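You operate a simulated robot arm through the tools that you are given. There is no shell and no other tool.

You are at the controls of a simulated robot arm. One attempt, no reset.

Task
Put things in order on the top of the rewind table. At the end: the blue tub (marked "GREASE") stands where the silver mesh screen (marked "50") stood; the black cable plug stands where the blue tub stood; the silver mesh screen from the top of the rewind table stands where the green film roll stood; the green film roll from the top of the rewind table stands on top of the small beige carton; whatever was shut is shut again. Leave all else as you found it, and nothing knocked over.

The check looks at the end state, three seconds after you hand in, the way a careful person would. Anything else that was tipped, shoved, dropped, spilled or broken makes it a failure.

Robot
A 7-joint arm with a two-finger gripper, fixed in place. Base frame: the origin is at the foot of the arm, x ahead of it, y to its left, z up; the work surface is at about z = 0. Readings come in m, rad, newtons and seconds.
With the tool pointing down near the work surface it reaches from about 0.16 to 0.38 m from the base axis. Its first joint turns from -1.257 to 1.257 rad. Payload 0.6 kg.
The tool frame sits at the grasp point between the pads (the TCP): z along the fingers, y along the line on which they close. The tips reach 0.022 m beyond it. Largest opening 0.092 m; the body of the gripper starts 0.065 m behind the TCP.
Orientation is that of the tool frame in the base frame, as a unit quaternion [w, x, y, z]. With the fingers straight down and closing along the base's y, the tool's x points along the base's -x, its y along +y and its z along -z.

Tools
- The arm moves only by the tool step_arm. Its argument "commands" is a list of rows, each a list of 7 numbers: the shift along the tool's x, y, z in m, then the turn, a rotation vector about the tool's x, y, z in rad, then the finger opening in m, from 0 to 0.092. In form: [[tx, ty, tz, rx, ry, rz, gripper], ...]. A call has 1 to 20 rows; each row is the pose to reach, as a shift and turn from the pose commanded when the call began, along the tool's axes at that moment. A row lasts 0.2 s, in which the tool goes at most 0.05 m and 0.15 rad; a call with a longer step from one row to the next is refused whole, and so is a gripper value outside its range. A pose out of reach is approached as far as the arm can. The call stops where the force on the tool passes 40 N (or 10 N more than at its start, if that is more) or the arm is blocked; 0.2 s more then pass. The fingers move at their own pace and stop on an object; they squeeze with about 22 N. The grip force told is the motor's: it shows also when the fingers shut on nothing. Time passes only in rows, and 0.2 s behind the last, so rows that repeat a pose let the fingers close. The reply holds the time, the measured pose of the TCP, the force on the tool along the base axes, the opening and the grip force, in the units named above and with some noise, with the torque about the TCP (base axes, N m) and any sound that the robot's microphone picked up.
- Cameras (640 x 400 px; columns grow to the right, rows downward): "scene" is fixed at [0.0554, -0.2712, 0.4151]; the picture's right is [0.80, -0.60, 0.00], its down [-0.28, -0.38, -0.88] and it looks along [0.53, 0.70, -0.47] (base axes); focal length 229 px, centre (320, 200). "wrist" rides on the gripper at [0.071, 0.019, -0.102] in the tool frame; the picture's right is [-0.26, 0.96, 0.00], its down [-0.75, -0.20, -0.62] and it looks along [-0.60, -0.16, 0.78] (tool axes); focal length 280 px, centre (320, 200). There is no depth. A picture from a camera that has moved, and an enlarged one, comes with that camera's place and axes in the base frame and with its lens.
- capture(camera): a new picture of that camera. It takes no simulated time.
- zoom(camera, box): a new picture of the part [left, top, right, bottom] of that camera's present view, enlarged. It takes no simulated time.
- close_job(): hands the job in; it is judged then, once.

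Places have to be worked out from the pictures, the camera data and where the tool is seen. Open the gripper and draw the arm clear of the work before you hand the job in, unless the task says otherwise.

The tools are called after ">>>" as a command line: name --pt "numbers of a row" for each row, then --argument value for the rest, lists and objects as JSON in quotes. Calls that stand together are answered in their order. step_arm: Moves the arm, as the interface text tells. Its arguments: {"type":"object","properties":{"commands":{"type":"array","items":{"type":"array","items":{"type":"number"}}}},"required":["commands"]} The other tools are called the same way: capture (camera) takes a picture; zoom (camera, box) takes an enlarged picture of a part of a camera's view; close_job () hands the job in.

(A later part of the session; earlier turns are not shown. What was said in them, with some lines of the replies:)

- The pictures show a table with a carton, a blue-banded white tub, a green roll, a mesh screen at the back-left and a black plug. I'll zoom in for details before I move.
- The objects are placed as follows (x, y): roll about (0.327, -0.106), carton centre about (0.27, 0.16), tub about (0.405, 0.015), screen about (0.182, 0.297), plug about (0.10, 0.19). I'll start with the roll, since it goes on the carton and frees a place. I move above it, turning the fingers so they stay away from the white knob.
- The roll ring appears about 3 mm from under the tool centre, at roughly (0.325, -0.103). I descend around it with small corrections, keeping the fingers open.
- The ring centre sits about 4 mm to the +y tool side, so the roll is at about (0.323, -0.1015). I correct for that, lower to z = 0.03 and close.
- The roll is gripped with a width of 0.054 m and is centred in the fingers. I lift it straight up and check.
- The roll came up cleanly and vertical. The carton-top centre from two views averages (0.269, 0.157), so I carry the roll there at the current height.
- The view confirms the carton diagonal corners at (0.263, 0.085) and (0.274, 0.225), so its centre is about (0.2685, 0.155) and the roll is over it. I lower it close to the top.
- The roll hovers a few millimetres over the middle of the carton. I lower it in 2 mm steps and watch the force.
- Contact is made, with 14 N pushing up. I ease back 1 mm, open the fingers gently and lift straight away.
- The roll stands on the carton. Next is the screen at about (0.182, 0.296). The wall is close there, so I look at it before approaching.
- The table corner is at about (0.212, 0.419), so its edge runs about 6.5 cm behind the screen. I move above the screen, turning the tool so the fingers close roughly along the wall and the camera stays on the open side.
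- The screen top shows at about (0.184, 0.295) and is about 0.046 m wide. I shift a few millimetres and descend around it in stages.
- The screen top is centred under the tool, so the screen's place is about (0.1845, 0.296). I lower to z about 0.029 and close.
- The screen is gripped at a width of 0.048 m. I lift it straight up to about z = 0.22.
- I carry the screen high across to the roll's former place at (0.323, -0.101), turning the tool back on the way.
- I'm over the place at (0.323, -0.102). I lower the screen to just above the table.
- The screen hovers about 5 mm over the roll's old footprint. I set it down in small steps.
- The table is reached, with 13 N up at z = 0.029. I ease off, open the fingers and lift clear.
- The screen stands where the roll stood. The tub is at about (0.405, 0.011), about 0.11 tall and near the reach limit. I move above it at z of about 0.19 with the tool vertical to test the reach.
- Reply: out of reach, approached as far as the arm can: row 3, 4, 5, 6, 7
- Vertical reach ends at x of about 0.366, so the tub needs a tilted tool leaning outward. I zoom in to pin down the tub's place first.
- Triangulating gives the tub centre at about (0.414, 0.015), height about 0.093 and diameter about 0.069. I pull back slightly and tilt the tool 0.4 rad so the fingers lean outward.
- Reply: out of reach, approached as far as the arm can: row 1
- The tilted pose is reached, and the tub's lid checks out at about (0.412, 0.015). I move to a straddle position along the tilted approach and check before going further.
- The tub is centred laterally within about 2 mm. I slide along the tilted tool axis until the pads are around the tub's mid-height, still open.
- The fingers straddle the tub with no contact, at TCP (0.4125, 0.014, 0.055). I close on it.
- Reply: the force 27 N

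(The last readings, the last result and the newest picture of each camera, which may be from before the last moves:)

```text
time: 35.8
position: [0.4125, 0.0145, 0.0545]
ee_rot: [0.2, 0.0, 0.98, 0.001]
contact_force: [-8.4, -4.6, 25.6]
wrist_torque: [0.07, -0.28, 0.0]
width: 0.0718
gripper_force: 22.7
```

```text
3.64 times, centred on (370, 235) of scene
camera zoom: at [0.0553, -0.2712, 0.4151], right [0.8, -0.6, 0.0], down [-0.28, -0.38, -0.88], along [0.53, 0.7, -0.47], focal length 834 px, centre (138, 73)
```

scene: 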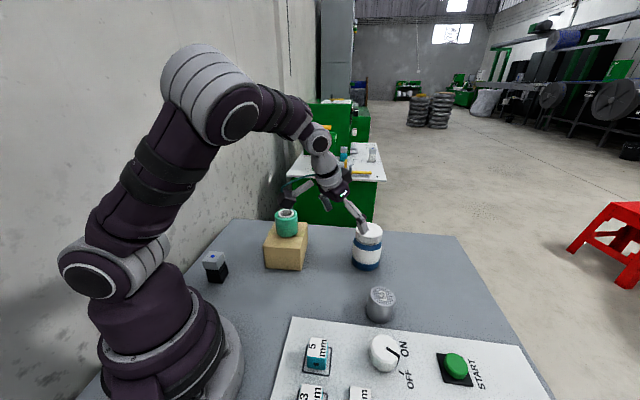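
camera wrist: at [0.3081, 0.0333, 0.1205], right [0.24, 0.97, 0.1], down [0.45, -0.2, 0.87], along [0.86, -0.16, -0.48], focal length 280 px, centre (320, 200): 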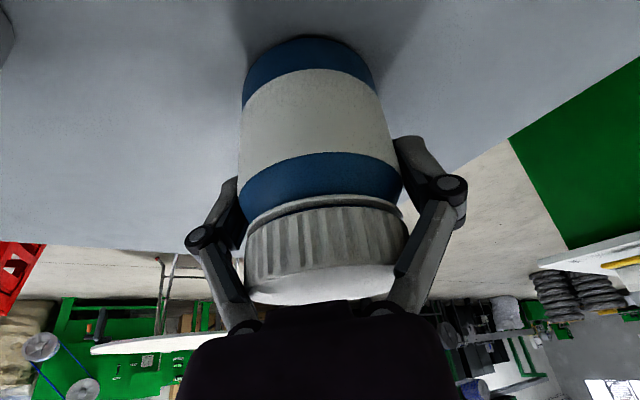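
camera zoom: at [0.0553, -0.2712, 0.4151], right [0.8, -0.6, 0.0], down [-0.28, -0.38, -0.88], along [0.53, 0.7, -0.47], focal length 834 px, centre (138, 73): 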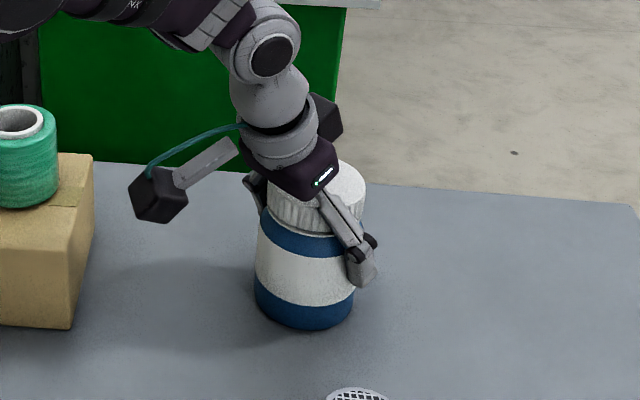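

The tub is gripped at 0.072 m width, with a downward press of about 25 N on it. I lift straight up slowly by 3 cm and check that it holds.

>>> step_arm --pt "-0.0012 0 -0.0028 0 0 0 0.05" --pt "-0.0031 0 -0.0074 0 0 0 0.05" --pt "-0.007 0 -0.0166 0 0 0 0.05" --pt "-0.0117 0 -0.0276 0 0 0 0.05" --pt "-0.0117 0 -0.0276 0 0 0 0.05"

>>> capture --camera "wrist"

>>> zoom --camera "scene" --box '[300, 180, 440, 290]'

```text
time: 37.0
position: [0.414, 0.0145, 0.0837]
ee_rot: [0.199, -0.001, 0.98, 0.001]
contact_force: [0.4, 0.6, -3.7]
wrist_torque: [0.0, 0.0, 0.0]
width: 0.0675
gripper_force: 22.1
```

```text
taken
camera wrist: at [0.3075, 0.0332, 0.15], right [0.24, 0.97, 0.1], down [0.45, -0.2, 0.87], along [0.86, -0.16, -0.48], focal length 280 px, centre (320, 200)
```

wrist: 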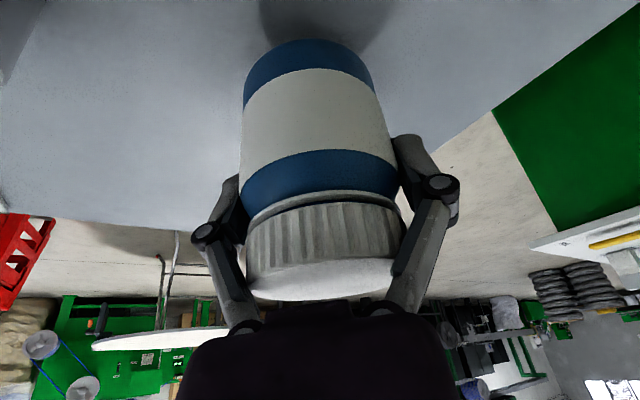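

```text
3.64 times, centred on (370, 235) of scene
camera zoom: at [0.0554, -0.2712, 0.4151], right [0.8, -0.6, 0.0], down [-0.28, -0.38, -0.88], along [0.53, 0.7, -0.47], focal length 834 px, centre (138, 73)
```

zoom: 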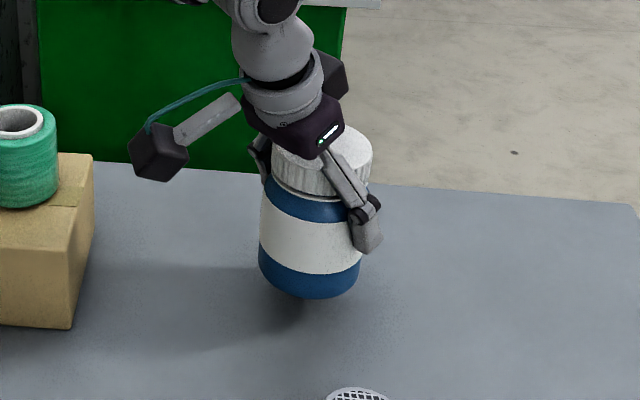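

The tub is held upright and clear. I pull it inward and up to about (0.30, 0.02, 0.22), well above the roll on the carton.

>>> step_arm --pt "0.0065 0.0007 -0.0212 0 0 0 0.05" --pt "0.013 0.0014 -0.0424 0 0 0 0.05" --pt "0.0195 0.0021 -0.0636 0 0 0 0.05" --pt "0.026 0.0028 -0.0848 0 0 0 0.05" --pt "0.0326 0.0035 -0.106 0 0 0 0.05" --pt "0.0391 0.0042 -0.1272 0 0 0 0.05" --pt "0.0456 0.0049 -0.1484 0 0 0 0.05" --pt "0.0521 0.0055 -0.1696 0 0 0 0.05" --pt "0.0521 0.0055 -0.1696 0 0 0 0.05"

>>> capture --camera "wrist"

>>> capture --camera "scene"

```text
time: 39.0
position: [0.3004, 0.0208, 0.2197]
ee_rot: [0.198, -0.001, 0.98, 0.001]
contact_force: [0.0, 0.2, -3.7]
wrist_torque: [0.0, 0.01, -0.02]
width: 0.0677
gripper_force: 21.7
```

```text
taken
camera wrist: at [0.1939, 0.0389, 0.2853], right [0.24, 0.97, 0.1], down [0.45, -0.2, 0.87], along [0.86, -0.16, -0.48], focal length 280 px, centre (320, 200)
```

wrist: 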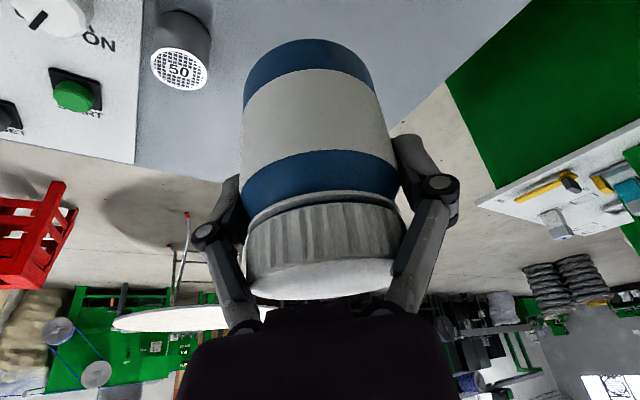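

```text
taken
```

scene: 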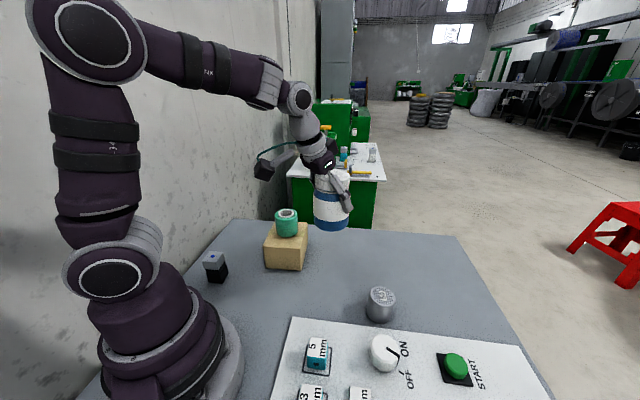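

The tub is steady at TCP z = 0.22, with its base near 0.165, above the roll top at about 0.12. I swing it over to the screen's old place, yawing about the vertical so it stays upright.

>>> step_arm --pt "0.0107 0.0275 -0.0045 -0.0486 0 -0.1151 0.05" --pt "0.0213 0.055 -0.009 -0.0972 0 -0.2302 0.05" --pt "0.032 0.0826 -0.0135 -0.1458 0 -0.3453 0.05" --pt "0.0427 0.1101 -0.018 -0.1944 0 -0.4604 0.05" --pt "0.0534 0.1376 -0.0226 -0.243 0 -0.5755 0.05" --pt "0.064 0.1651 -0.0271 -0.2916 0 -0.6906 0.05" --pt "0.0747 0.1926 -0.0316 -0.3402 0 -0.8057 0.05" --pt "0.0854 0.2202 -0.0361 -0.3888 0 -0.9208 0.05" --pt "0.096 0.2477 -0.0406 -0.4374 0 -1.0359 0.05" --pt "0.1067 0.2752 -0.0451 -0.486 0 -1.151 0.05" --pt "0.1067 0.2752 -0.0451 -0.486 0 -1.151 0.05" --pt "0.1067 0.2752 -0.0451 -0.486 0 -1.151 0.05"

>>> capture --camera "wrist"

>>> capture --camera "scene"

```text
time: 41.6
position: [0.1815, 0.2957, 0.2199]
ee_rot: [0.162, -0.574, 0.794, 0.116]
contact_force: [0.2, 0.0, -3.8]
wrist_torque: [-0.03, 0.02, 0.01]
width: 0.0676
gripper_force: 21.8
```

```text
taken
camera wrist: at [0.1307, 0.2016, 0.2851], right [-0.84, 0.53, 0.1], down [0.33, 0.36, 0.87], along [0.43, 0.77, -0.48], focal length 280 px, centre (320, 200)
```

wrist: 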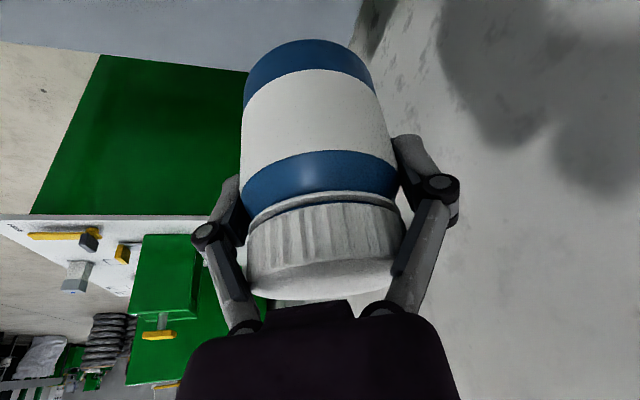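

```text
taken
```

scene: 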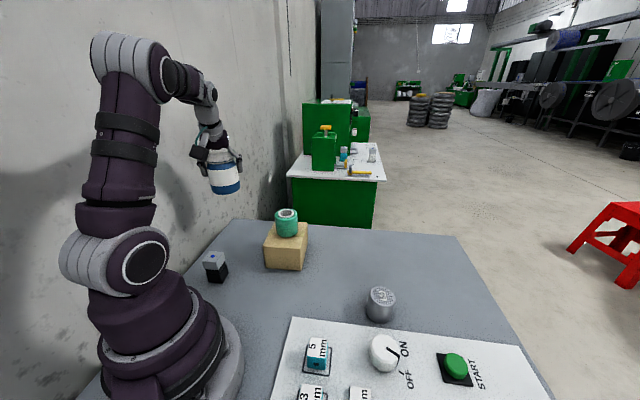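

The tool sits 3 mm short in x over the target (0.1847, 0.296). I correct for that and lower vertically to a hover of roughly 8 mm.

>>> step_arm --pt "0.0116 -0.001 0.0285 0 0 0 0.05" --pt "0.0232 -0.002 0.057 0 0 0 0.05" --pt "0.0348 -0.0029 0.085 0 0 0 0.05" --pt "0.0464 -0.0029 0.113 0 0 0 0.05" --pt "0.0545 -0.0029 0.132 0 0 0 0.05" --pt "0.0603 -0.0029 0.146 0 0 0 0.05" --pt "0.0603 -0.0029 0.146 0 0 0 0.05" --pt "0.0603 -0.0029 0.146 0 0 0 0.05"

>>> capture --camera "wrist"

>>> zoom --camera "scene" --box '[160, 170, 320, 290]'

```text
time: 43.4
position: [0.1859, 0.2949, 0.0604]
ee_rot: [0.162, -0.574, 0.794, 0.116]
contact_force: [0.7, -0.1, -3.2]
wrist_torque: [-0.01, -0.03, 0.03]
width: 0.0676
gripper_force: 22.0
```

```text
taken
camera wrist: at [0.1346, 0.2019, 0.127], right [-0.84, 0.53, 0.1], down [0.33, 0.36, 0.87], along [0.43, 0.76, -0.48], focal length 280 px, centre (320, 200)
```

wrist: 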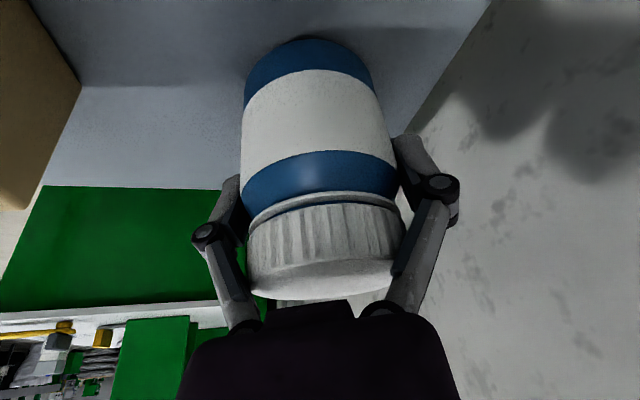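

```text
3.33 times, centred on (240, 230) of scene
camera zoom: at [0.0554, -0.2712, 0.4151], right [0.8, -0.6, 0.0], down [-0.28, -0.38, -0.88], along [0.53, 0.7, -0.47], focal length 765 px, centre (587, 100)
```

zoom: 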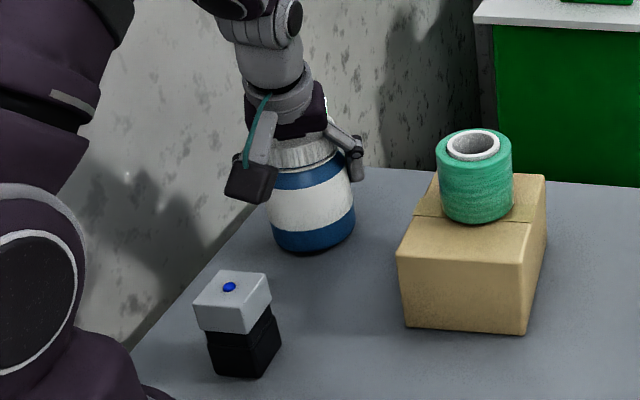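

The tub hovers a few millimetres over the spot, upright. I lower it gently in 2 mm steps.

>>> step_arm --pt "0.0008 0 0.0018 0 0 0 0.05" --pt "0.0016 0 0.0037 0 0 0 0.05" --pt "0.0016 0 0.0037 0 0 0 0.05"

```text
time: 44.2
position: [0.1864, 0.2974, 0.0584]
ee_rot: [0.162, -0.573, 0.795, 0.115]
contact_force: [-1.2, -1.9, 3.0]
wrist_torque: [0.1, 0.09, 0.01]
width: 0.0675
gripper_force: 21.5
```

First contact is at TCP z of about 0.058. I press about 2 mm further so the base seats flat.

>>> step_arm --pt "0.0004 0 0.0009 0 0 0 0.05" --pt "0.0008 0 0.0018 0 0 0 0.05" --pt "0.0008 0 0.0018 0 0 0 0.05"

>>> zoom --camera "scene" --box '[190, 190, 290, 265]'

>>> capture --camera "wrist"

```text
time: 45.0
position: [0.1866, 0.2961, 0.0555]
ee_rot: [0.163, -0.573, 0.795, 0.117]
contact_force: [-2.2, -5.3, 31.9]
wrist_torque: [0.28, 0.0, 0.02]
width: 0.068
gripper_force: 22.0
```

```text
5.33 times, centred on (240, 228) of scene
camera zoom: at [0.0553, -0.2713, 0.415], right [0.8, -0.6, 0.0], down [-0.28, -0.38, -0.88], along [0.53, 0.7, -0.47], focal length 1223 px, centre (747, 53)
```

zoom: 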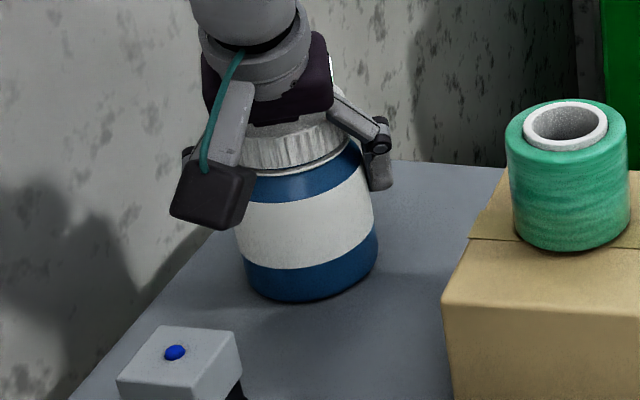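

```text
taken
camera wrist: at [0.1349, 0.2024, 0.122], right [-0.84, 0.53, 0.1], down [0.33, 0.36, 0.87], along [0.43, 0.77, -0.48], focal length 280 px, centre (320, 200)
```

wrist: 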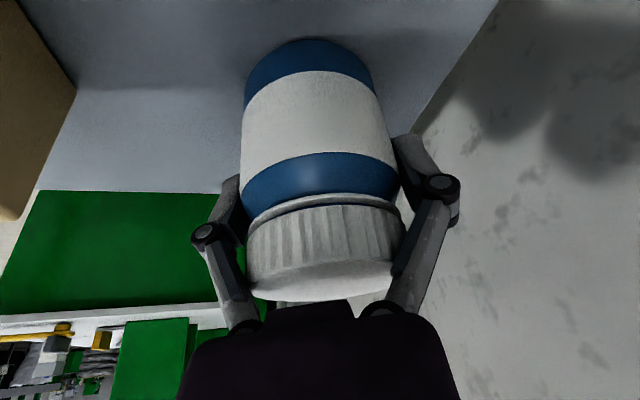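

The tub is seated with a 32 N press. I back off 2 mm, open slowly, then withdraw along the tool axis.

>>> step_arm --pt "-0.0008 0 -0.0018 0 0 0 0.05" --pt "-0.0008 0 -0.0018 0 0 0 0.065" --pt "-0.0008 0 -0.0018 0 0 0 0.074" --pt "-0.0008 0 -0.0018 0 0 0 0.084" --pt "-0.0008 0 -0.0018 0 0 0 0.086" --pt "-0.0008 0 -0.0018 0 0 0 0.086"

>>> capture --camera "wrist"

>>> zoom --camera "scene" --box '[190, 190, 290, 265]'

```text
time: 46.4
position: [0.1863, 0.2966, 0.0571]
ee_rot: [0.163, -0.574, 0.794, 0.116]
contact_force: [0.0, 0.4, -0.1]
wrist_torque: [0.01, 0.03, -0.05]
width: 0.086
gripper_force: 0.1
```

```text
taken
camera wrist: at [0.1346, 0.2018, 0.1234], right [-0.84, 0.53, 0.1], down [0.33, 0.36, 0.87], along [0.43, 0.76, -0.48], focal length 280 px, centre (320, 200)
```

wrist: 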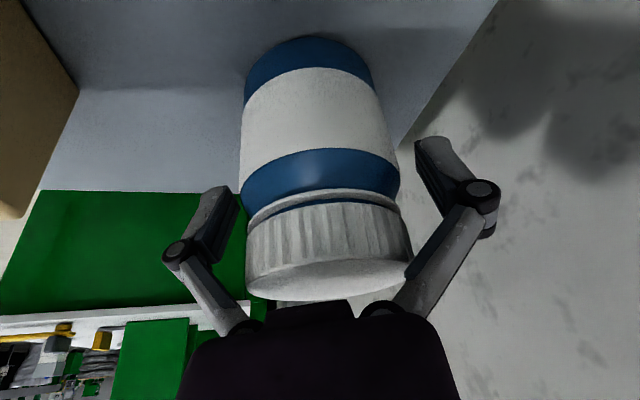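

```text
5.33 times, centred on (240, 228) of scene
camera zoom: at [0.0554, -0.2712, 0.4151], right [0.8, -0.6, 0.0], down [-0.28, -0.38, -0.88], along [0.53, 0.7, -0.47], focal length 1223 px, centre (747, 53)
```

zoom: 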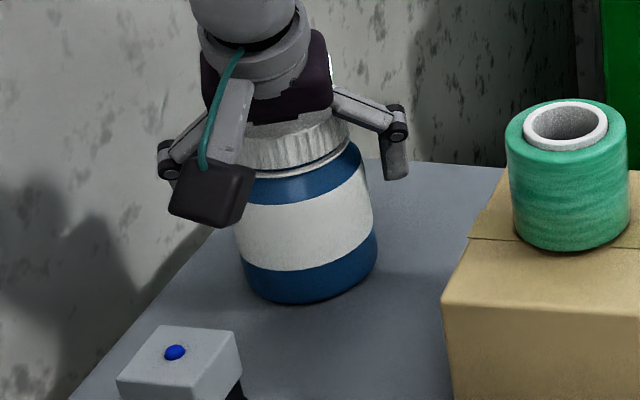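

The tub stands free. I open fully and withdraw along the tool axis, watching the force.

>>> step_arm --pt "0 0 0 0 0 0 0.092" --pt "0 0 -0.01 0 0 0 0.092" --pt "0 0 -0.03 0 0 0 0.092" --pt "0 0 -0.06 0 0 0 0.092" --pt "0 0 -0.09 0 0 0 0.092" --pt "0 0 -0.13 0 0 0 0.092" --pt "0 0 -0.13 0 0 0 0.092"

>>> capture --camera "wrist"

>>> capture --camera "scene"

```text
time: 48.0
position: [0.1699, 0.2471, 0.1774]
ee_rot: [0.162, -0.574, 0.794, 0.116]
contact_force: [0.8, 0.1, -0.4]
wrist_torque: [0.0, 0.0, 0.0]
width: 0.0923
gripper_force: 0.0
```

```text
taken
camera wrist: at [0.1181, 0.1531, 0.2435], right [-0.84, 0.53, 0.1], down [0.34, 0.36, 0.87], along [0.43, 0.76, -0.48], focal length 280 px, centre (320, 200)
```

wrist: 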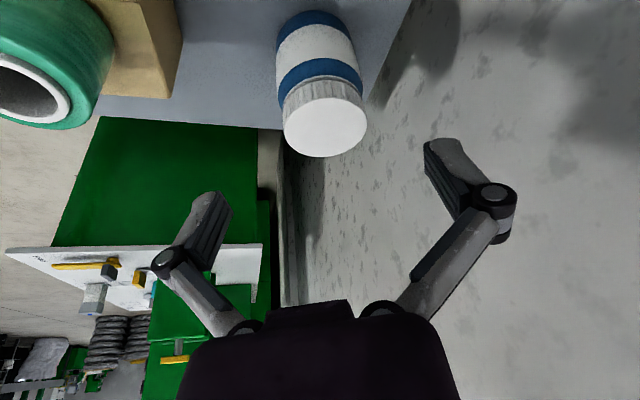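

```text
taken
```

scene: 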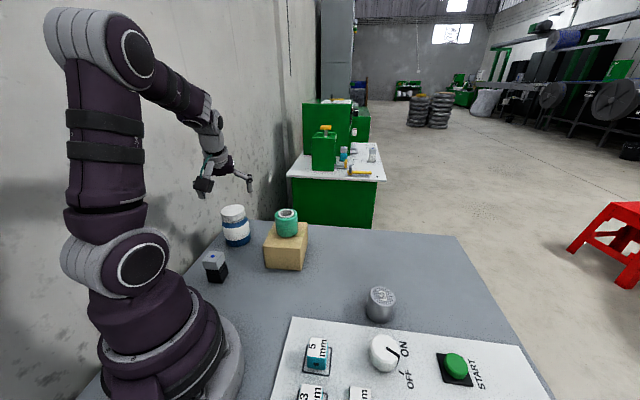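

The tub stands where the screen was, at about (0.186, 0.297). Next is the plug at about (0.10, 0.19). Its destination needs the tilted tool, so I keep the tilt and yaw so the hand leans away from the wall, then hover above the plug and look.

>>> step_arm --pt "0.008 0.0053 -0.0025 -0.0471 0 -0.1114 0.092" --pt "0.0159 0.0106 -0.0049 -0.0941 0 -0.2229 0.092" --pt "0.0239 0.0159 -0.0074 -0.1412 0 -0.3343 0.092" --pt "0.0318 0.0212 -0.0099 -0.1883 0 -0.4458 0.092" --pt "0.0398 0.0266 -0.0123 -0.2353 0 -0.5572 0.092" --pt "0.0477 0.0319 -0.0148 -0.2824 0 -0.6687 0.092" --pt "0.0557 0.0372 -0.0173 -0.3295 0 -0.7801 0.092" --pt "0.0636 0.0425 -0.0197 -0.3765 0 -0.8916 0.092" --pt "0.0716 0.0478 -0.0222 -0.4236 0 -1.003 0.092" --pt "0.0716 0.0478 -0.0222 -0.4236 0 -1.003 0.092"

>>> capture --camera "wrist"

>>> capture --camera "scene"

```text
time: 50.2
position: [0.1007, 0.1921, 0.1707]
ee_rot: [-0.078, 0.903, -0.381, -0.183]
contact_force: [1.0, -0.1, 0.3]
wrist_torque: [-0.01, 0.02, 0.0]
width: 0.092
gripper_force: 0.1
```

```text
taken
camera wrist: at [0.16, 0.1025, 0.236], right [-0.86, -0.5, 0.1], down [-0.17, 0.47, 0.87], along [-0.48, 0.73, -0.48], focal length 280 px, centre (320, 200)
```

wrist: 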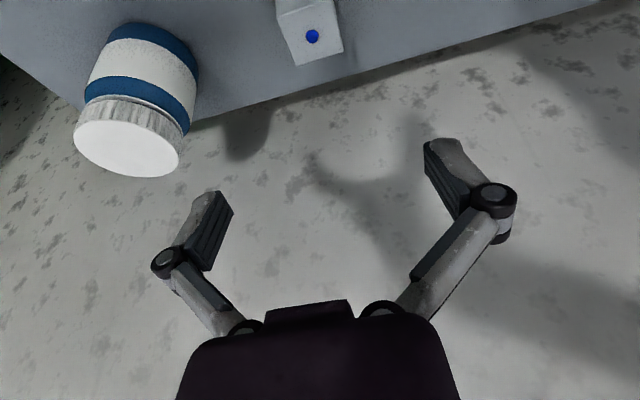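

```text
taken
```

scene: 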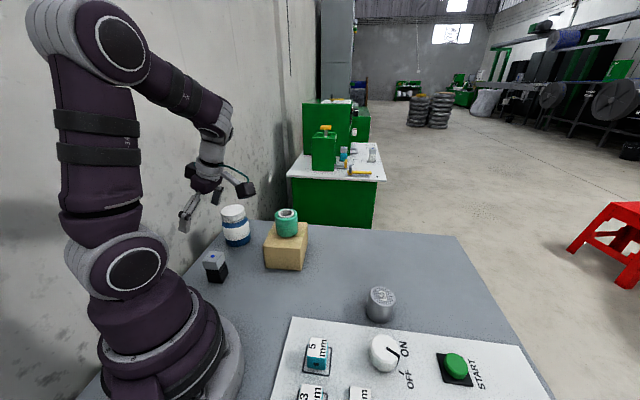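

I hold over the plug. Triangulating the blue dot gives about (0.100, 0.182, 0.068), slightly off my first guess, so I zoom in on the plug for its exact footprint and orientation.

>>> zoom --camera "scene" --box '[190, 240, 240, 290]'

>>> zoom --camera "wrist" --box '[240, 0, 400, 100]'

```text
8.00 times, centred on (215, 265) of scene
camera zoom: at [0.0554, -0.2712, 0.4151], right [0.8, -0.6, 0.0], down [-0.28, -0.38, -0.88], along [0.53, 0.7, -0.47], focal length 1835 px, centre (1160, -320)
```

zoom: 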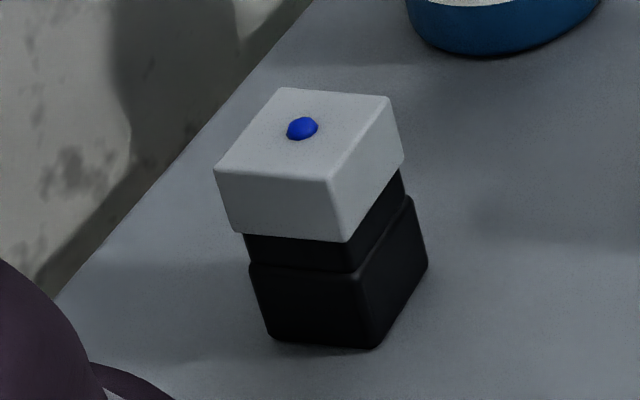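

```text
4.00 times, centred on (320, 50) of wrist
camera zoom: at [0.16, 0.1025, 0.236], right [-0.86, -0.5, 0.1], down [-0.17, 0.47, 0.87], along [-0.48, 0.73, -0.48], focal length 1122 px, centre (320, 800)
```

zoom: 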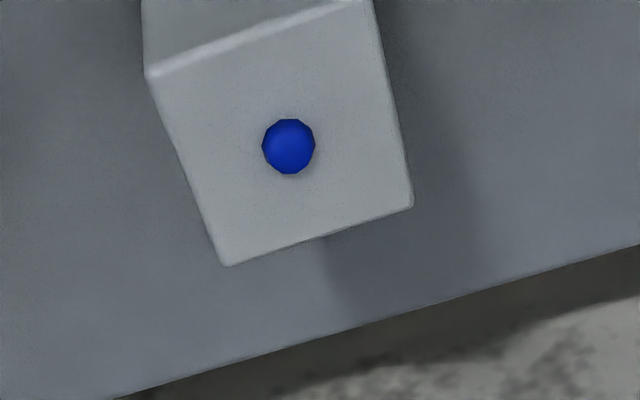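

The plug's footprint is centred at about (0.0995, 0.183), about 0.031 m square, with its edges within 2° of the tool axes. The grey head spans z of about 0.046–0.068. I move to a pre-grasp point 6 cm back along the tilted approach.

>>> step_arm --pt "0.0127 0.0016 0.0113 -0.0039 0 -0.0092 0.065" --pt "0.0254 0.0032 0.0226 -0.0078 0 -0.0184 0.065" --pt "0.038 0.0048 0.034 -0.0117 0 -0.0276 0.065" --pt "0.0507 0.0064 0.0453 -0.0156 0 -0.0368 0.065" --pt "0.0507 0.0064 0.0453 -0.0156 0 -0.0368 0.065" --pt "0.0507 0.0064 0.0453 -0.0156 0 -0.0368 0.065"

>>> capture --camera "wrist"

>>> zoom --camera "scene" --box '[160, 180, 300, 300]'

```text
time: 51.6
position: [0.1177, 0.1642, 0.1093]
ee_rot: [-0.074, 0.91, -0.364, -0.185]
contact_force: [0.0, 0.0, 1.1]
wrist_torque: [0.02, -0.01, 0.01]
width: 0.0647
gripper_force: 0.0
```

```text
taken
camera wrist: at [0.1796, 0.079, 0.1747], right [-0.84, -0.53, 0.1], down [-0.19, 0.46, 0.87], along [-0.51, 0.71, -0.48], focal length 280 px, centre (320, 200)
```

wrist: 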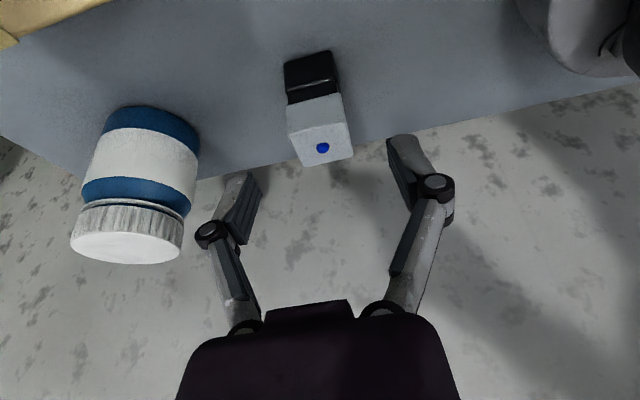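

```text
3.33 times, centred on (230, 240) of scene
camera zoom: at [0.0554, -0.2712, 0.4151], right [0.8, -0.6, 0.0], down [-0.28, -0.38, -0.88], along [0.53, 0.7, -0.47], focal length 765 px, centre (620, 67)
```

zoom: 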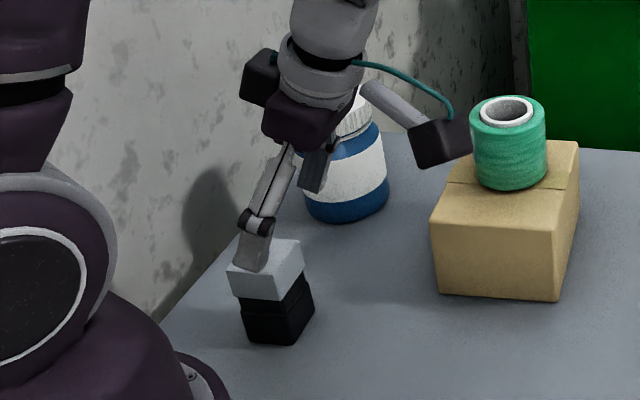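

The predicted dot position matches the picture within 2 px, so the plug location is confirmed. I slide in along the tool axis around the grey head and then close.

>>> step_arm --pt "-0.001 -0.0005 0.015 0 0 0 0.065" --pt "-0.002 -0.0009 0.03 0 0 0 0.065" --pt "-0.0029 -0.0009 0.045 0 0 0 0.065" --pt "-0.0029 -0.0009 0.055 0 0 0 0.065" --pt "-0.0029 -0.0009 0.0602 0 0 0 0.065" --pt "-0.0029 -0.0009 0.0602 0 0 0 0.065"

>>> capture --camera "wrist"

>>> zoom --camera "scene" --box '[160, 180, 300, 300]'

```text
time: 53.0
position: [0.099, 0.1847, 0.0548]
ee_rot: [-0.074, 0.91, -0.364, -0.184]
contact_force: [-0.1, -0.4, -0.3]
wrist_torque: [-0.02, -0.01, -0.03]
width: 0.0649
gripper_force: 0.0
```

```text
taken
camera wrist: at [0.1616, 0.0986, 0.12], right [-0.84, -0.53, 0.1], down [-0.19, 0.46, 0.87], along [-0.51, 0.71, -0.48], focal length 280 px, centre (320, 200)
```

wrist: 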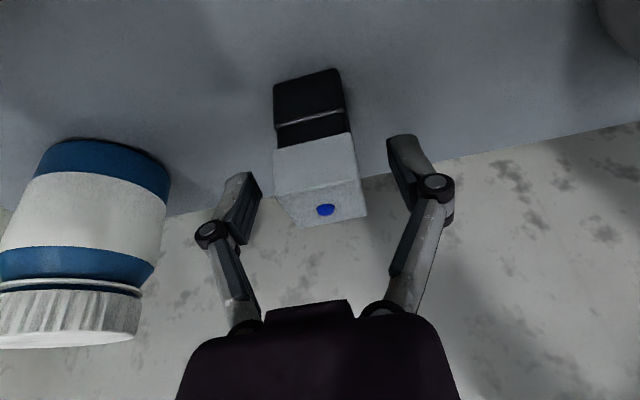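

```text
3.33 times, centred on (230, 240) of scene
camera zoom: at [0.0554, -0.2712, 0.4151], right [0.8, -0.6, 0.0], down [-0.28, -0.38, -0.88], along [0.53, 0.7, -0.47], focal length 765 px, centre (620, 67)
```

zoom: 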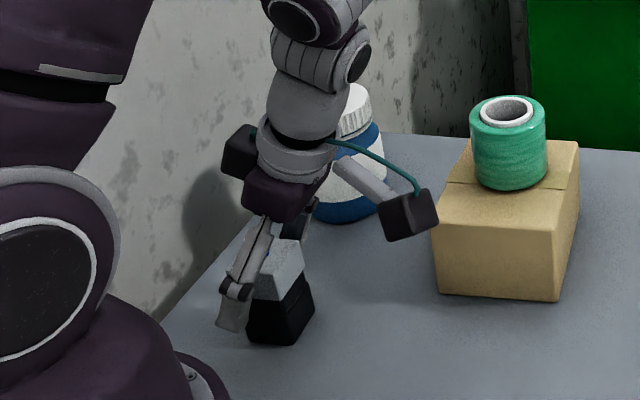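

The pads are on either side of the grey head with no contact. I close gently.

>>> step_arm --pt "0 0 0 0 0 0 0.05" --pt "0 0 0 0 0 0 0.04" --pt "0 0 0 0 0 0 0.025" --pt "0 0 0 0 0 0 0.02" --pt "0 0 0 0 0 0 0.02"

>>> capture --camera "wrist"

```text
time: 54.2
position: [0.0989, 0.1845, 0.0556]
ee_rot: [-0.075, 0.91, -0.365, -0.183]
contact_force: [0.2, 1.0, 4.6]
wrist_torque: [0.02, -0.03, -0.02]
width: 0.0307
gripper_force: 21.4
```

```text
taken
camera wrist: at [0.1616, 0.0986, 0.1201], right [-0.84, -0.53, 0.1], down [-0.19, 0.46, 0.87], along [-0.51, 0.71, -0.48], focal length 280 px, centre (320, 200)
```

wrist: 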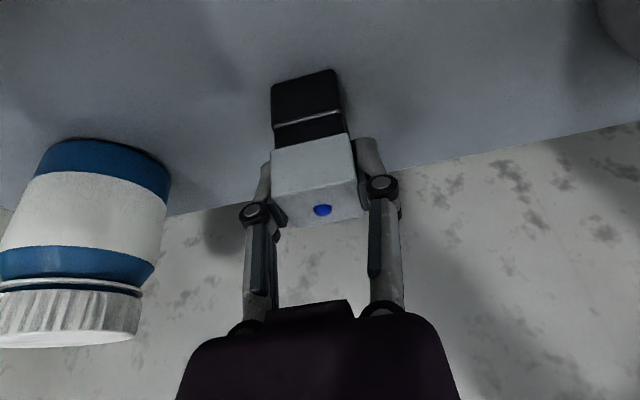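

The plug is gripped at 0.031 m width. I lift it vertically to about z = 0.20 and check that it hangs straight.

>>> step_arm --pt "-0.0031 0 -0.0074 0 0 0 0.02" --pt "-0.0078 0 -0.0184 0 0 0 0.02" --pt "-0.0194 0 -0.046 0 0 0 0.02" --pt "-0.0311 0 -0.0737 0 0 0 0.02" --pt "-0.0428 0 -0.1013 0 0 0 0.02" --pt "-0.0564 0 -0.1335 0 0 0 0.02" --pt "-0.0564 0 -0.1335 0 0 0 0.02"

>>> capture --camera "wrist"

>>> capture --camera "scene"

```text
time: 55.8
position: [0.0981, 0.1851, 0.1995]
ee_rot: [-0.074, 0.91, -0.364, -0.184]
contact_force: [-0.3, 0.5, -0.7]
wrist_torque: [0.05, 0.0, -0.02]
width: 0.0306
gripper_force: 22.2
```

```text
taken
camera wrist: at [0.1606, 0.0983, 0.2656], right [-0.84, -0.53, 0.1], down [-0.19, 0.46, 0.87], along [-0.51, 0.71, -0.48], focal length 280 px, centre (320, 200)
```

wrist: 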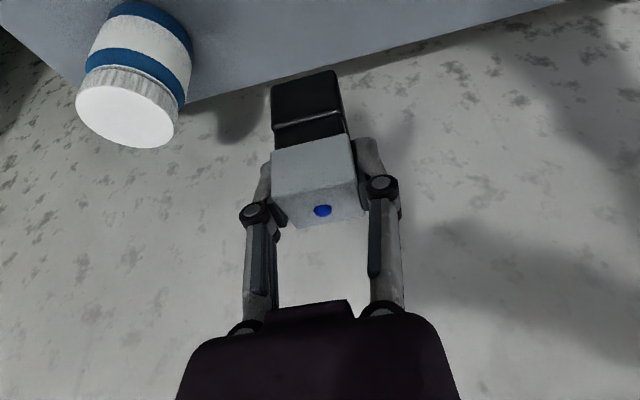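

```text
taken
```

scene: 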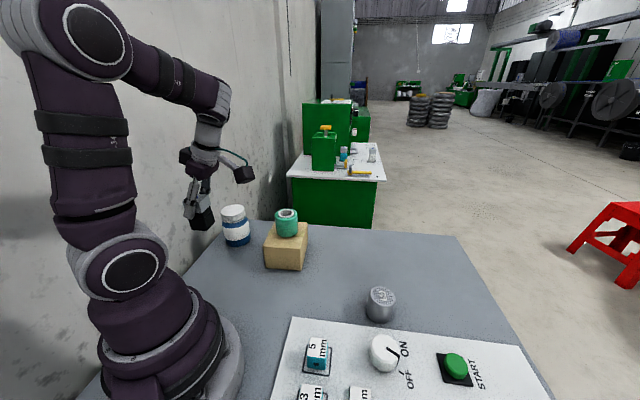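

The plug hangs straight, unchanged in the grip. I carry it at z of about 0.2 toward (0.30, 0.02), yawing the tool back about the vertical so it leans radially outward.

>>> step_arm --pt "0.0133 -0.0011 -0.0056 0.0507 0 0.12 0.02" --pt "0.0266 -0.0022 -0.0112 0.1014 0 0.2401 0.02" --pt "0.0399 -0.0033 -0.0169 0.1521 0 0.3601 0.02" --pt "0.0532 -0.0044 -0.0225 0.2028 0 0.4802 0.02" --pt "0.0665 -0.0055 -0.0281 0.2535 0 0.6002 0.02" --pt "0.0798 -0.0066 -0.0337 0.3042 0 0.7202 0.02" --pt "0.0931 -0.0077 -0.0394 0.3549 0 0.8403 0.02" --pt "0.1064 -0.0088 -0.045 0.4056 0 0.9603 0.02" --pt "0.1198 -0.01 -0.0506 0.4563 0 1.0804 0.02" --pt "0.1331 -0.0111 -0.0562 0.507 0 1.2004 0.02" --pt "0.1464 -0.0122 -0.0618 0.5577 0 1.3204 0.02" --pt "0.1597 -0.0133 -0.0675 0.6084 0 1.4405 0.02" --pt "0.173 -0.0144 -0.0731 0.6591 0 1.5605 0.02" --pt "0.1863 -0.0155 -0.0787 0.7098 0 1.6806 0.02" --pt "0.1996 -0.0166 -0.0843 0.7605 0 1.8006 0.02" --pt "0.2129 -0.0177 -0.09 0.8112 0 1.9206 0.02" --pt "0.2262 -0.0188 -0.0956 0.8619 0 2.0407 0.02" --pt "0.2395 -0.0199 -0.1012 0.9126 0 2.1607 0.02" --pt "0.2395 -0.0199 -0.1012 0.9126 0 2.1607 0.02"

>>> capture --camera "wrist"

>>> capture --camera "scene"

```text
time: 59.8
position: [0.3005, 0.02, 0.1984]
ee_rot: [0.2, -0.015, 0.98, 0.004]
contact_force: [0.7, -1.2, -0.7]
wrist_torque: [-0.01, -0.01, 0.02]
width: 0.0306
gripper_force: 22.0
```

```text
taken
camera wrist: at [0.1956, 0.0354, 0.2645], right [0.21, 0.97, 0.1], down [0.46, -0.19, 0.87], along [0.86, -0.14, -0.48], focal length 280 px, centre (320, 200)
```

wrist: 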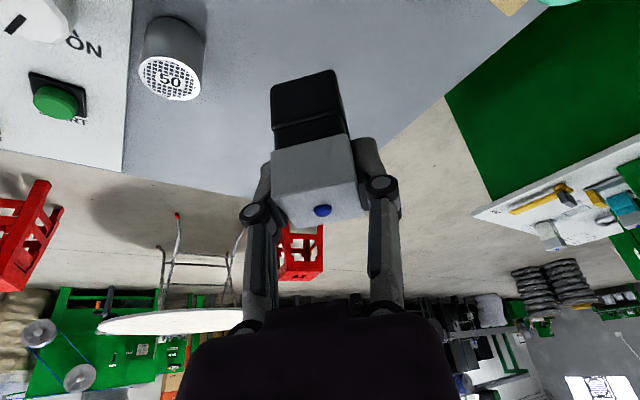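

```text
taken
```

scene: 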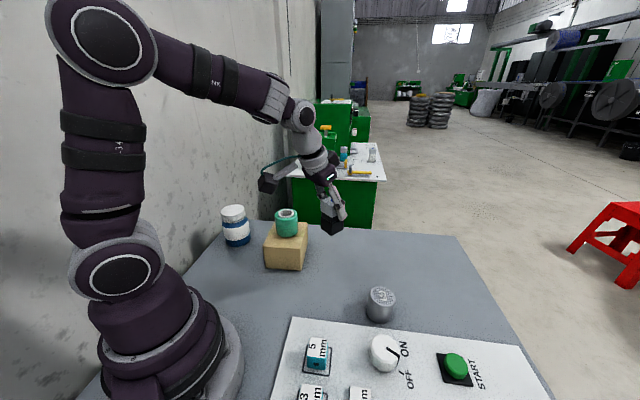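

The plug is still square in the grip. I extend along the tilted direction to a hover about 2 cm over the tub's old place at (0.413, 0.0145).

>>> step_arm --pt "-0.0094 -0.0015 0.0263 0 0 0 0.02" --pt "-0.0189 -0.003 0.0526 0 0 0 0.02" --pt "-0.0283 -0.0045 0.079 0 0 0 0.02" --pt "-0.0378 -0.006 0.1053 0 0 0 0.02" --pt "-0.0472 -0.0075 0.1316 0 0 0 0.02" --pt "-0.0567 -0.009 0.1579 0 0 0 0.02" --pt "-0.0567 -0.009 0.1579 0 0 0 0.02" --pt "-0.0567 -0.009 0.1579 0 0 0 0.02"

>>> capture --camera "wrist"

>>> zoom --camera "scene" --box '[320, 200, 420, 280]'

```text
time: 61.6
position: [0.4146, 0.0149, 0.0748]
ee_rot: [0.199, -0.017, 0.98, 0.004]
contact_force: [0.0, -0.3, -0.5]
wrist_torque: [0.0, 0.02, -0.03]
width: 0.0306
gripper_force: 21.8
```

```text
taken
camera wrist: at [0.3089, 0.0304, 0.1411], right [0.21, 0.97, 0.1], down [0.46, -0.19, 0.87], along [0.87, -0.13, -0.48], focal length 280 px, centre (320, 200)
```

wrist: 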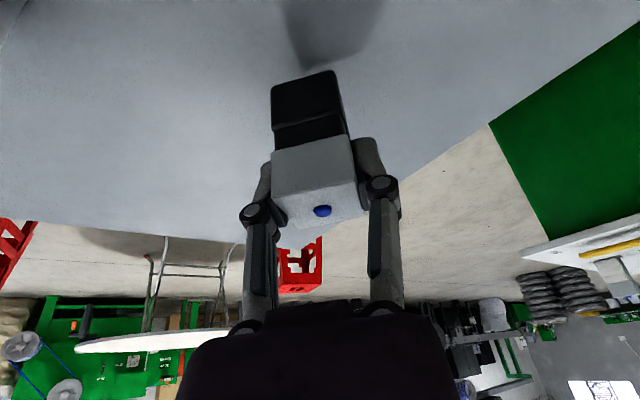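

```text
5.00 times, centred on (370, 240) of scene
camera zoom: at [0.0554, -0.2712, 0.4151], right [0.8, -0.6, 0.0], down [-0.28, -0.38, -0.88], along [0.53, 0.7, -0.47], focal length 1147 px, centre (70, 0)
```

zoom: 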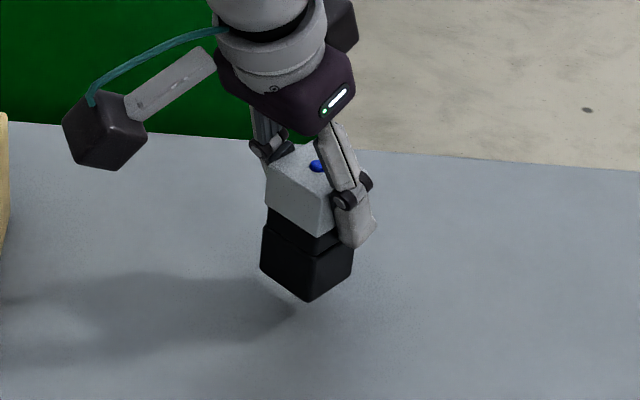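

The plug hovers about 2 cm above the table, upright. I lower it vertically, slowing near the contact height of z about 0.0555.

>>> step_arm --pt "0.0031 0 0.0074 0 0 0 0.02" --pt "0.0054 0 0.0129 0 0 0 0.02" --pt "0.0066 0 0.0157 0 0 0 0.02" --pt "0.0072 0 0.0171 0 0 0 0.02" --pt "0.0076 0 0.018 0 0 0 0.02" --pt "0.0076 0 0.018 0 0 0 0.02"

```text
time: 63.0
position: [0.4147, 0.0153, 0.0564]
ee_rot: [0.198, -0.016, 0.98, 0.004]
contact_force: [0.7, 1.1, -0.5]
wrist_torque: [-0.03, 0.0, 0.0]
width: 0.0304
gripper_force: 22.2
```

There's no contact yet at z = 0.0564, so I take three more 1 mm steps down.

>>> step_arm --pt "0.0004 0 0.0009 0 0 0 0.02" --pt "0.0008 0 0.0018 0 0 0 0.02" --pt "0.001 0 0.0023 0 0 0 0.02" --pt "0.001 0 0.0023 0 0 0 0.02"

>>> zoom --camera "scene" --box '[320, 200, 420, 280]'

```text
time: 64.0
position: [0.4145, 0.014, 0.0536]
ee_rot: [0.2, -0.015, 0.98, 0.004]
contact_force: [-1.6, -1.5, 4.9]
wrist_torque: [-0.04, 0.15, -0.01]
width: 0.0306
gripper_force: 22.2
```

```text
5.00 times, centred on (370, 240) of scene
camera zoom: at [0.0553, -0.2712, 0.4151], right [0.8, -0.6, 0.0], down [-0.28, -0.38, -0.88], along [0.53, 0.7, -0.47], focal length 1147 px, centre (70, 0)
```

zoom: 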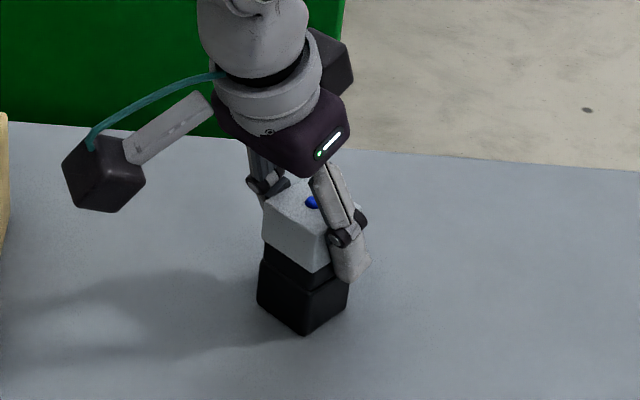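

Contact is at about 5 N. I press half a millimetre more, open slowly and wait before withdrawing.

>>> step_arm --pt "0.0003 0 0.0007 0 0 0 0.02" --pt "0.0003 0 0.0007 0 0 0 0.028" --pt "0.0002 0 0.0004 0 0 0 0.036" --pt "0 0 0 0 0 0 0.046" --pt "0 0 0 0 0 0 0.06" --pt "0 0 0 0 0 0 0.065"

>>> zoom --camera "scene" --box '[320, 200, 420, 280]'

>>> capture --camera "wrist"

```text
time: 65.4
position: [0.4148, 0.0148, 0.0541]
ee_rot: [0.199, -0.016, 0.98, 0.004]
contact_force: [-0.9, -0.1, -0.1]
wrist_torque: [-0.01, 0.02, 0.02]
width: 0.0649
gripper_force: 0.1
```

```text
5.00 times, centred on (370, 240) of scene
camera zoom: at [0.0554, -0.2712, 0.4151], right [0.8, -0.6, 0.0], down [-0.28, -0.38, -0.88], along [0.53, 0.7, -0.47], focal length 1147 px, centre (70, 0)
```

zoom: 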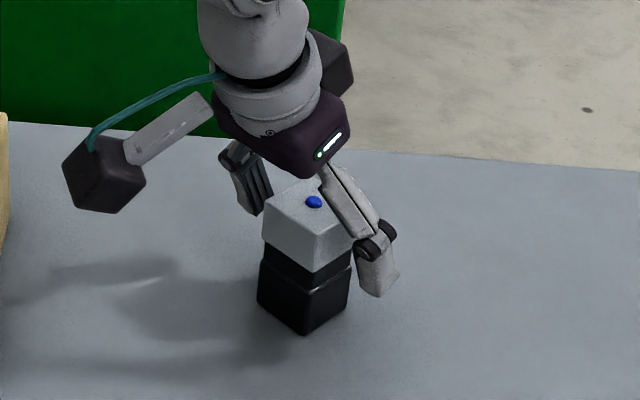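

```text
taken
camera wrist: at [0.3086, 0.0299, 0.1194], right [0.21, 0.97, 0.1], down [0.46, -0.19, 0.87], along [0.87, -0.13, -0.48], focal length 280 px, centre (320, 200)
```

wrist: 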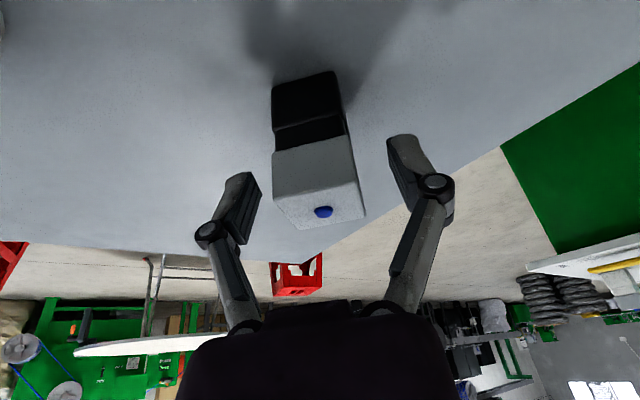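

The plug stands free. I withdraw along the tool axis, opening a bit more, and move the arm up and back.

>>> step_arm --pt "0 0 -0.015 0 0 0 0.07" --pt "0 0 -0.035 0 0 0 0.08" --pt "0 0 -0.065 0 0 0 0.09" --pt "0 0 -0.1 0 0 0 0.09" --pt "0 0 -0.14 0 0 0 0.09" --pt "0.02 0 -0.18 0 0 0 0.09" --pt "0.04 0 -0.21 0 0 0 0.09" --pt "0.04 0 -0.21 0 0 0 0.09"

>>> capture --camera "wrist"

>>> capture --camera "scene"

>>> zoom --camera "scene" --box '[180, 190, 420, 340]'

```text
time: 67.2
position: [0.295, 0.0099, 0.2327]
ee_rot: [0.199, -0.016, 0.98, 0.004]
contact_force: [0.3, -0.8, -0.3]
wrist_torque: [-0.02, -0.03, -0.03]
width: 0.0898
gripper_force: 0.1
```

```text
taken
camera wrist: at [0.1899, 0.0249, 0.2979], right [0.21, 0.97, 0.1], down [0.46, -0.19, 0.87], along [0.87, -0.13, -0.48], focal length 280 px, centre (320, 200)
```

wrist: 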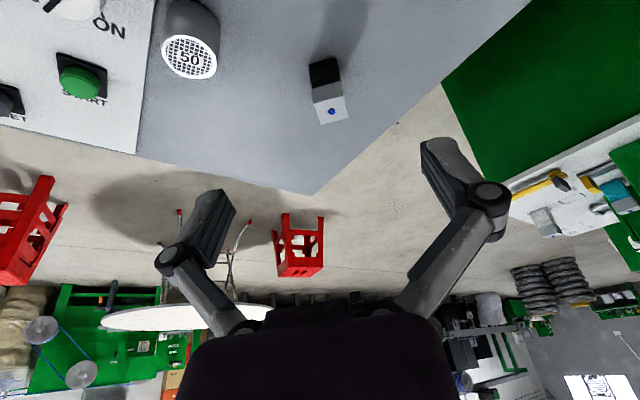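

```text
taken
```

scene: 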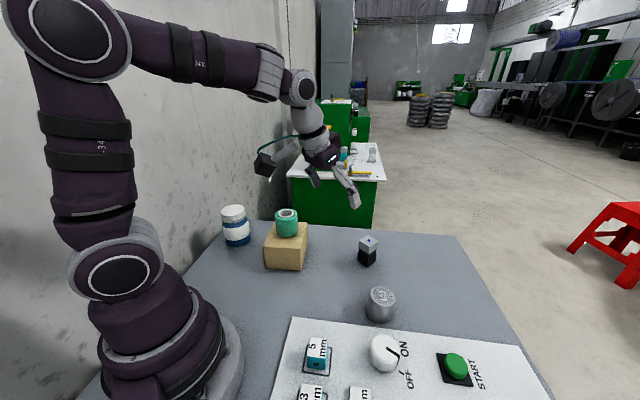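

```text
2.67 times, centred on (300, 265) of scene
camera zoom: at [0.0553, -0.2712, 0.4151], right [0.8, -0.6, 0.0], down [-0.28, -0.38, -0.88], along [0.53, 0.7, -0.47], focal length 612 px, centre (373, 27)
```

zoom: 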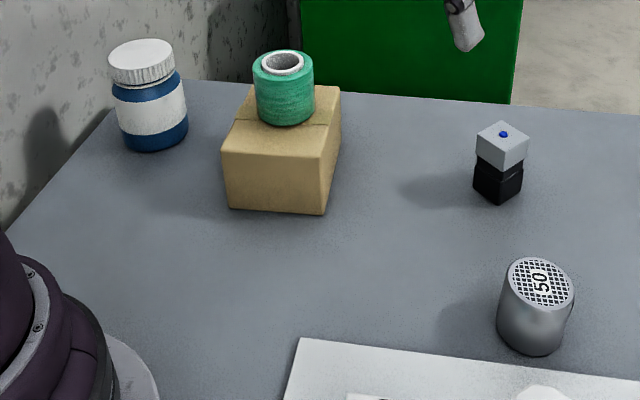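

All four items stand upright at their targets: roll on the carton, screen at the roll's place, tub at the screen's place, plug at the tub's place. The gripper is open and clear, nothing that was shut was opened, and the carton and panel look unchanged. I hand in.

>>> close_job

```text
The job is handed in.
```

I moved all four items and handed the job in. The result of the check isn't back yet. The last pictures show them upright:

- **Green film roll:** on top of the beige carton, near its centre.
- **Silver mesh screen ("50"):** where the roll stood.
- **Blue tub ("GREASE"):** where the screen stood. The pictures put it within a few millimetres of the screen's original spot.
- **Black cable plug:** where the tub stood, turned about 45° from how it sat before. The task named a place but no direction, so I left it that way.

Nothing was tipped or dropped. The carton and the panel controls look unchanged, and I opened nothing that was shut. The gripper is open and the arm is clear of the table.
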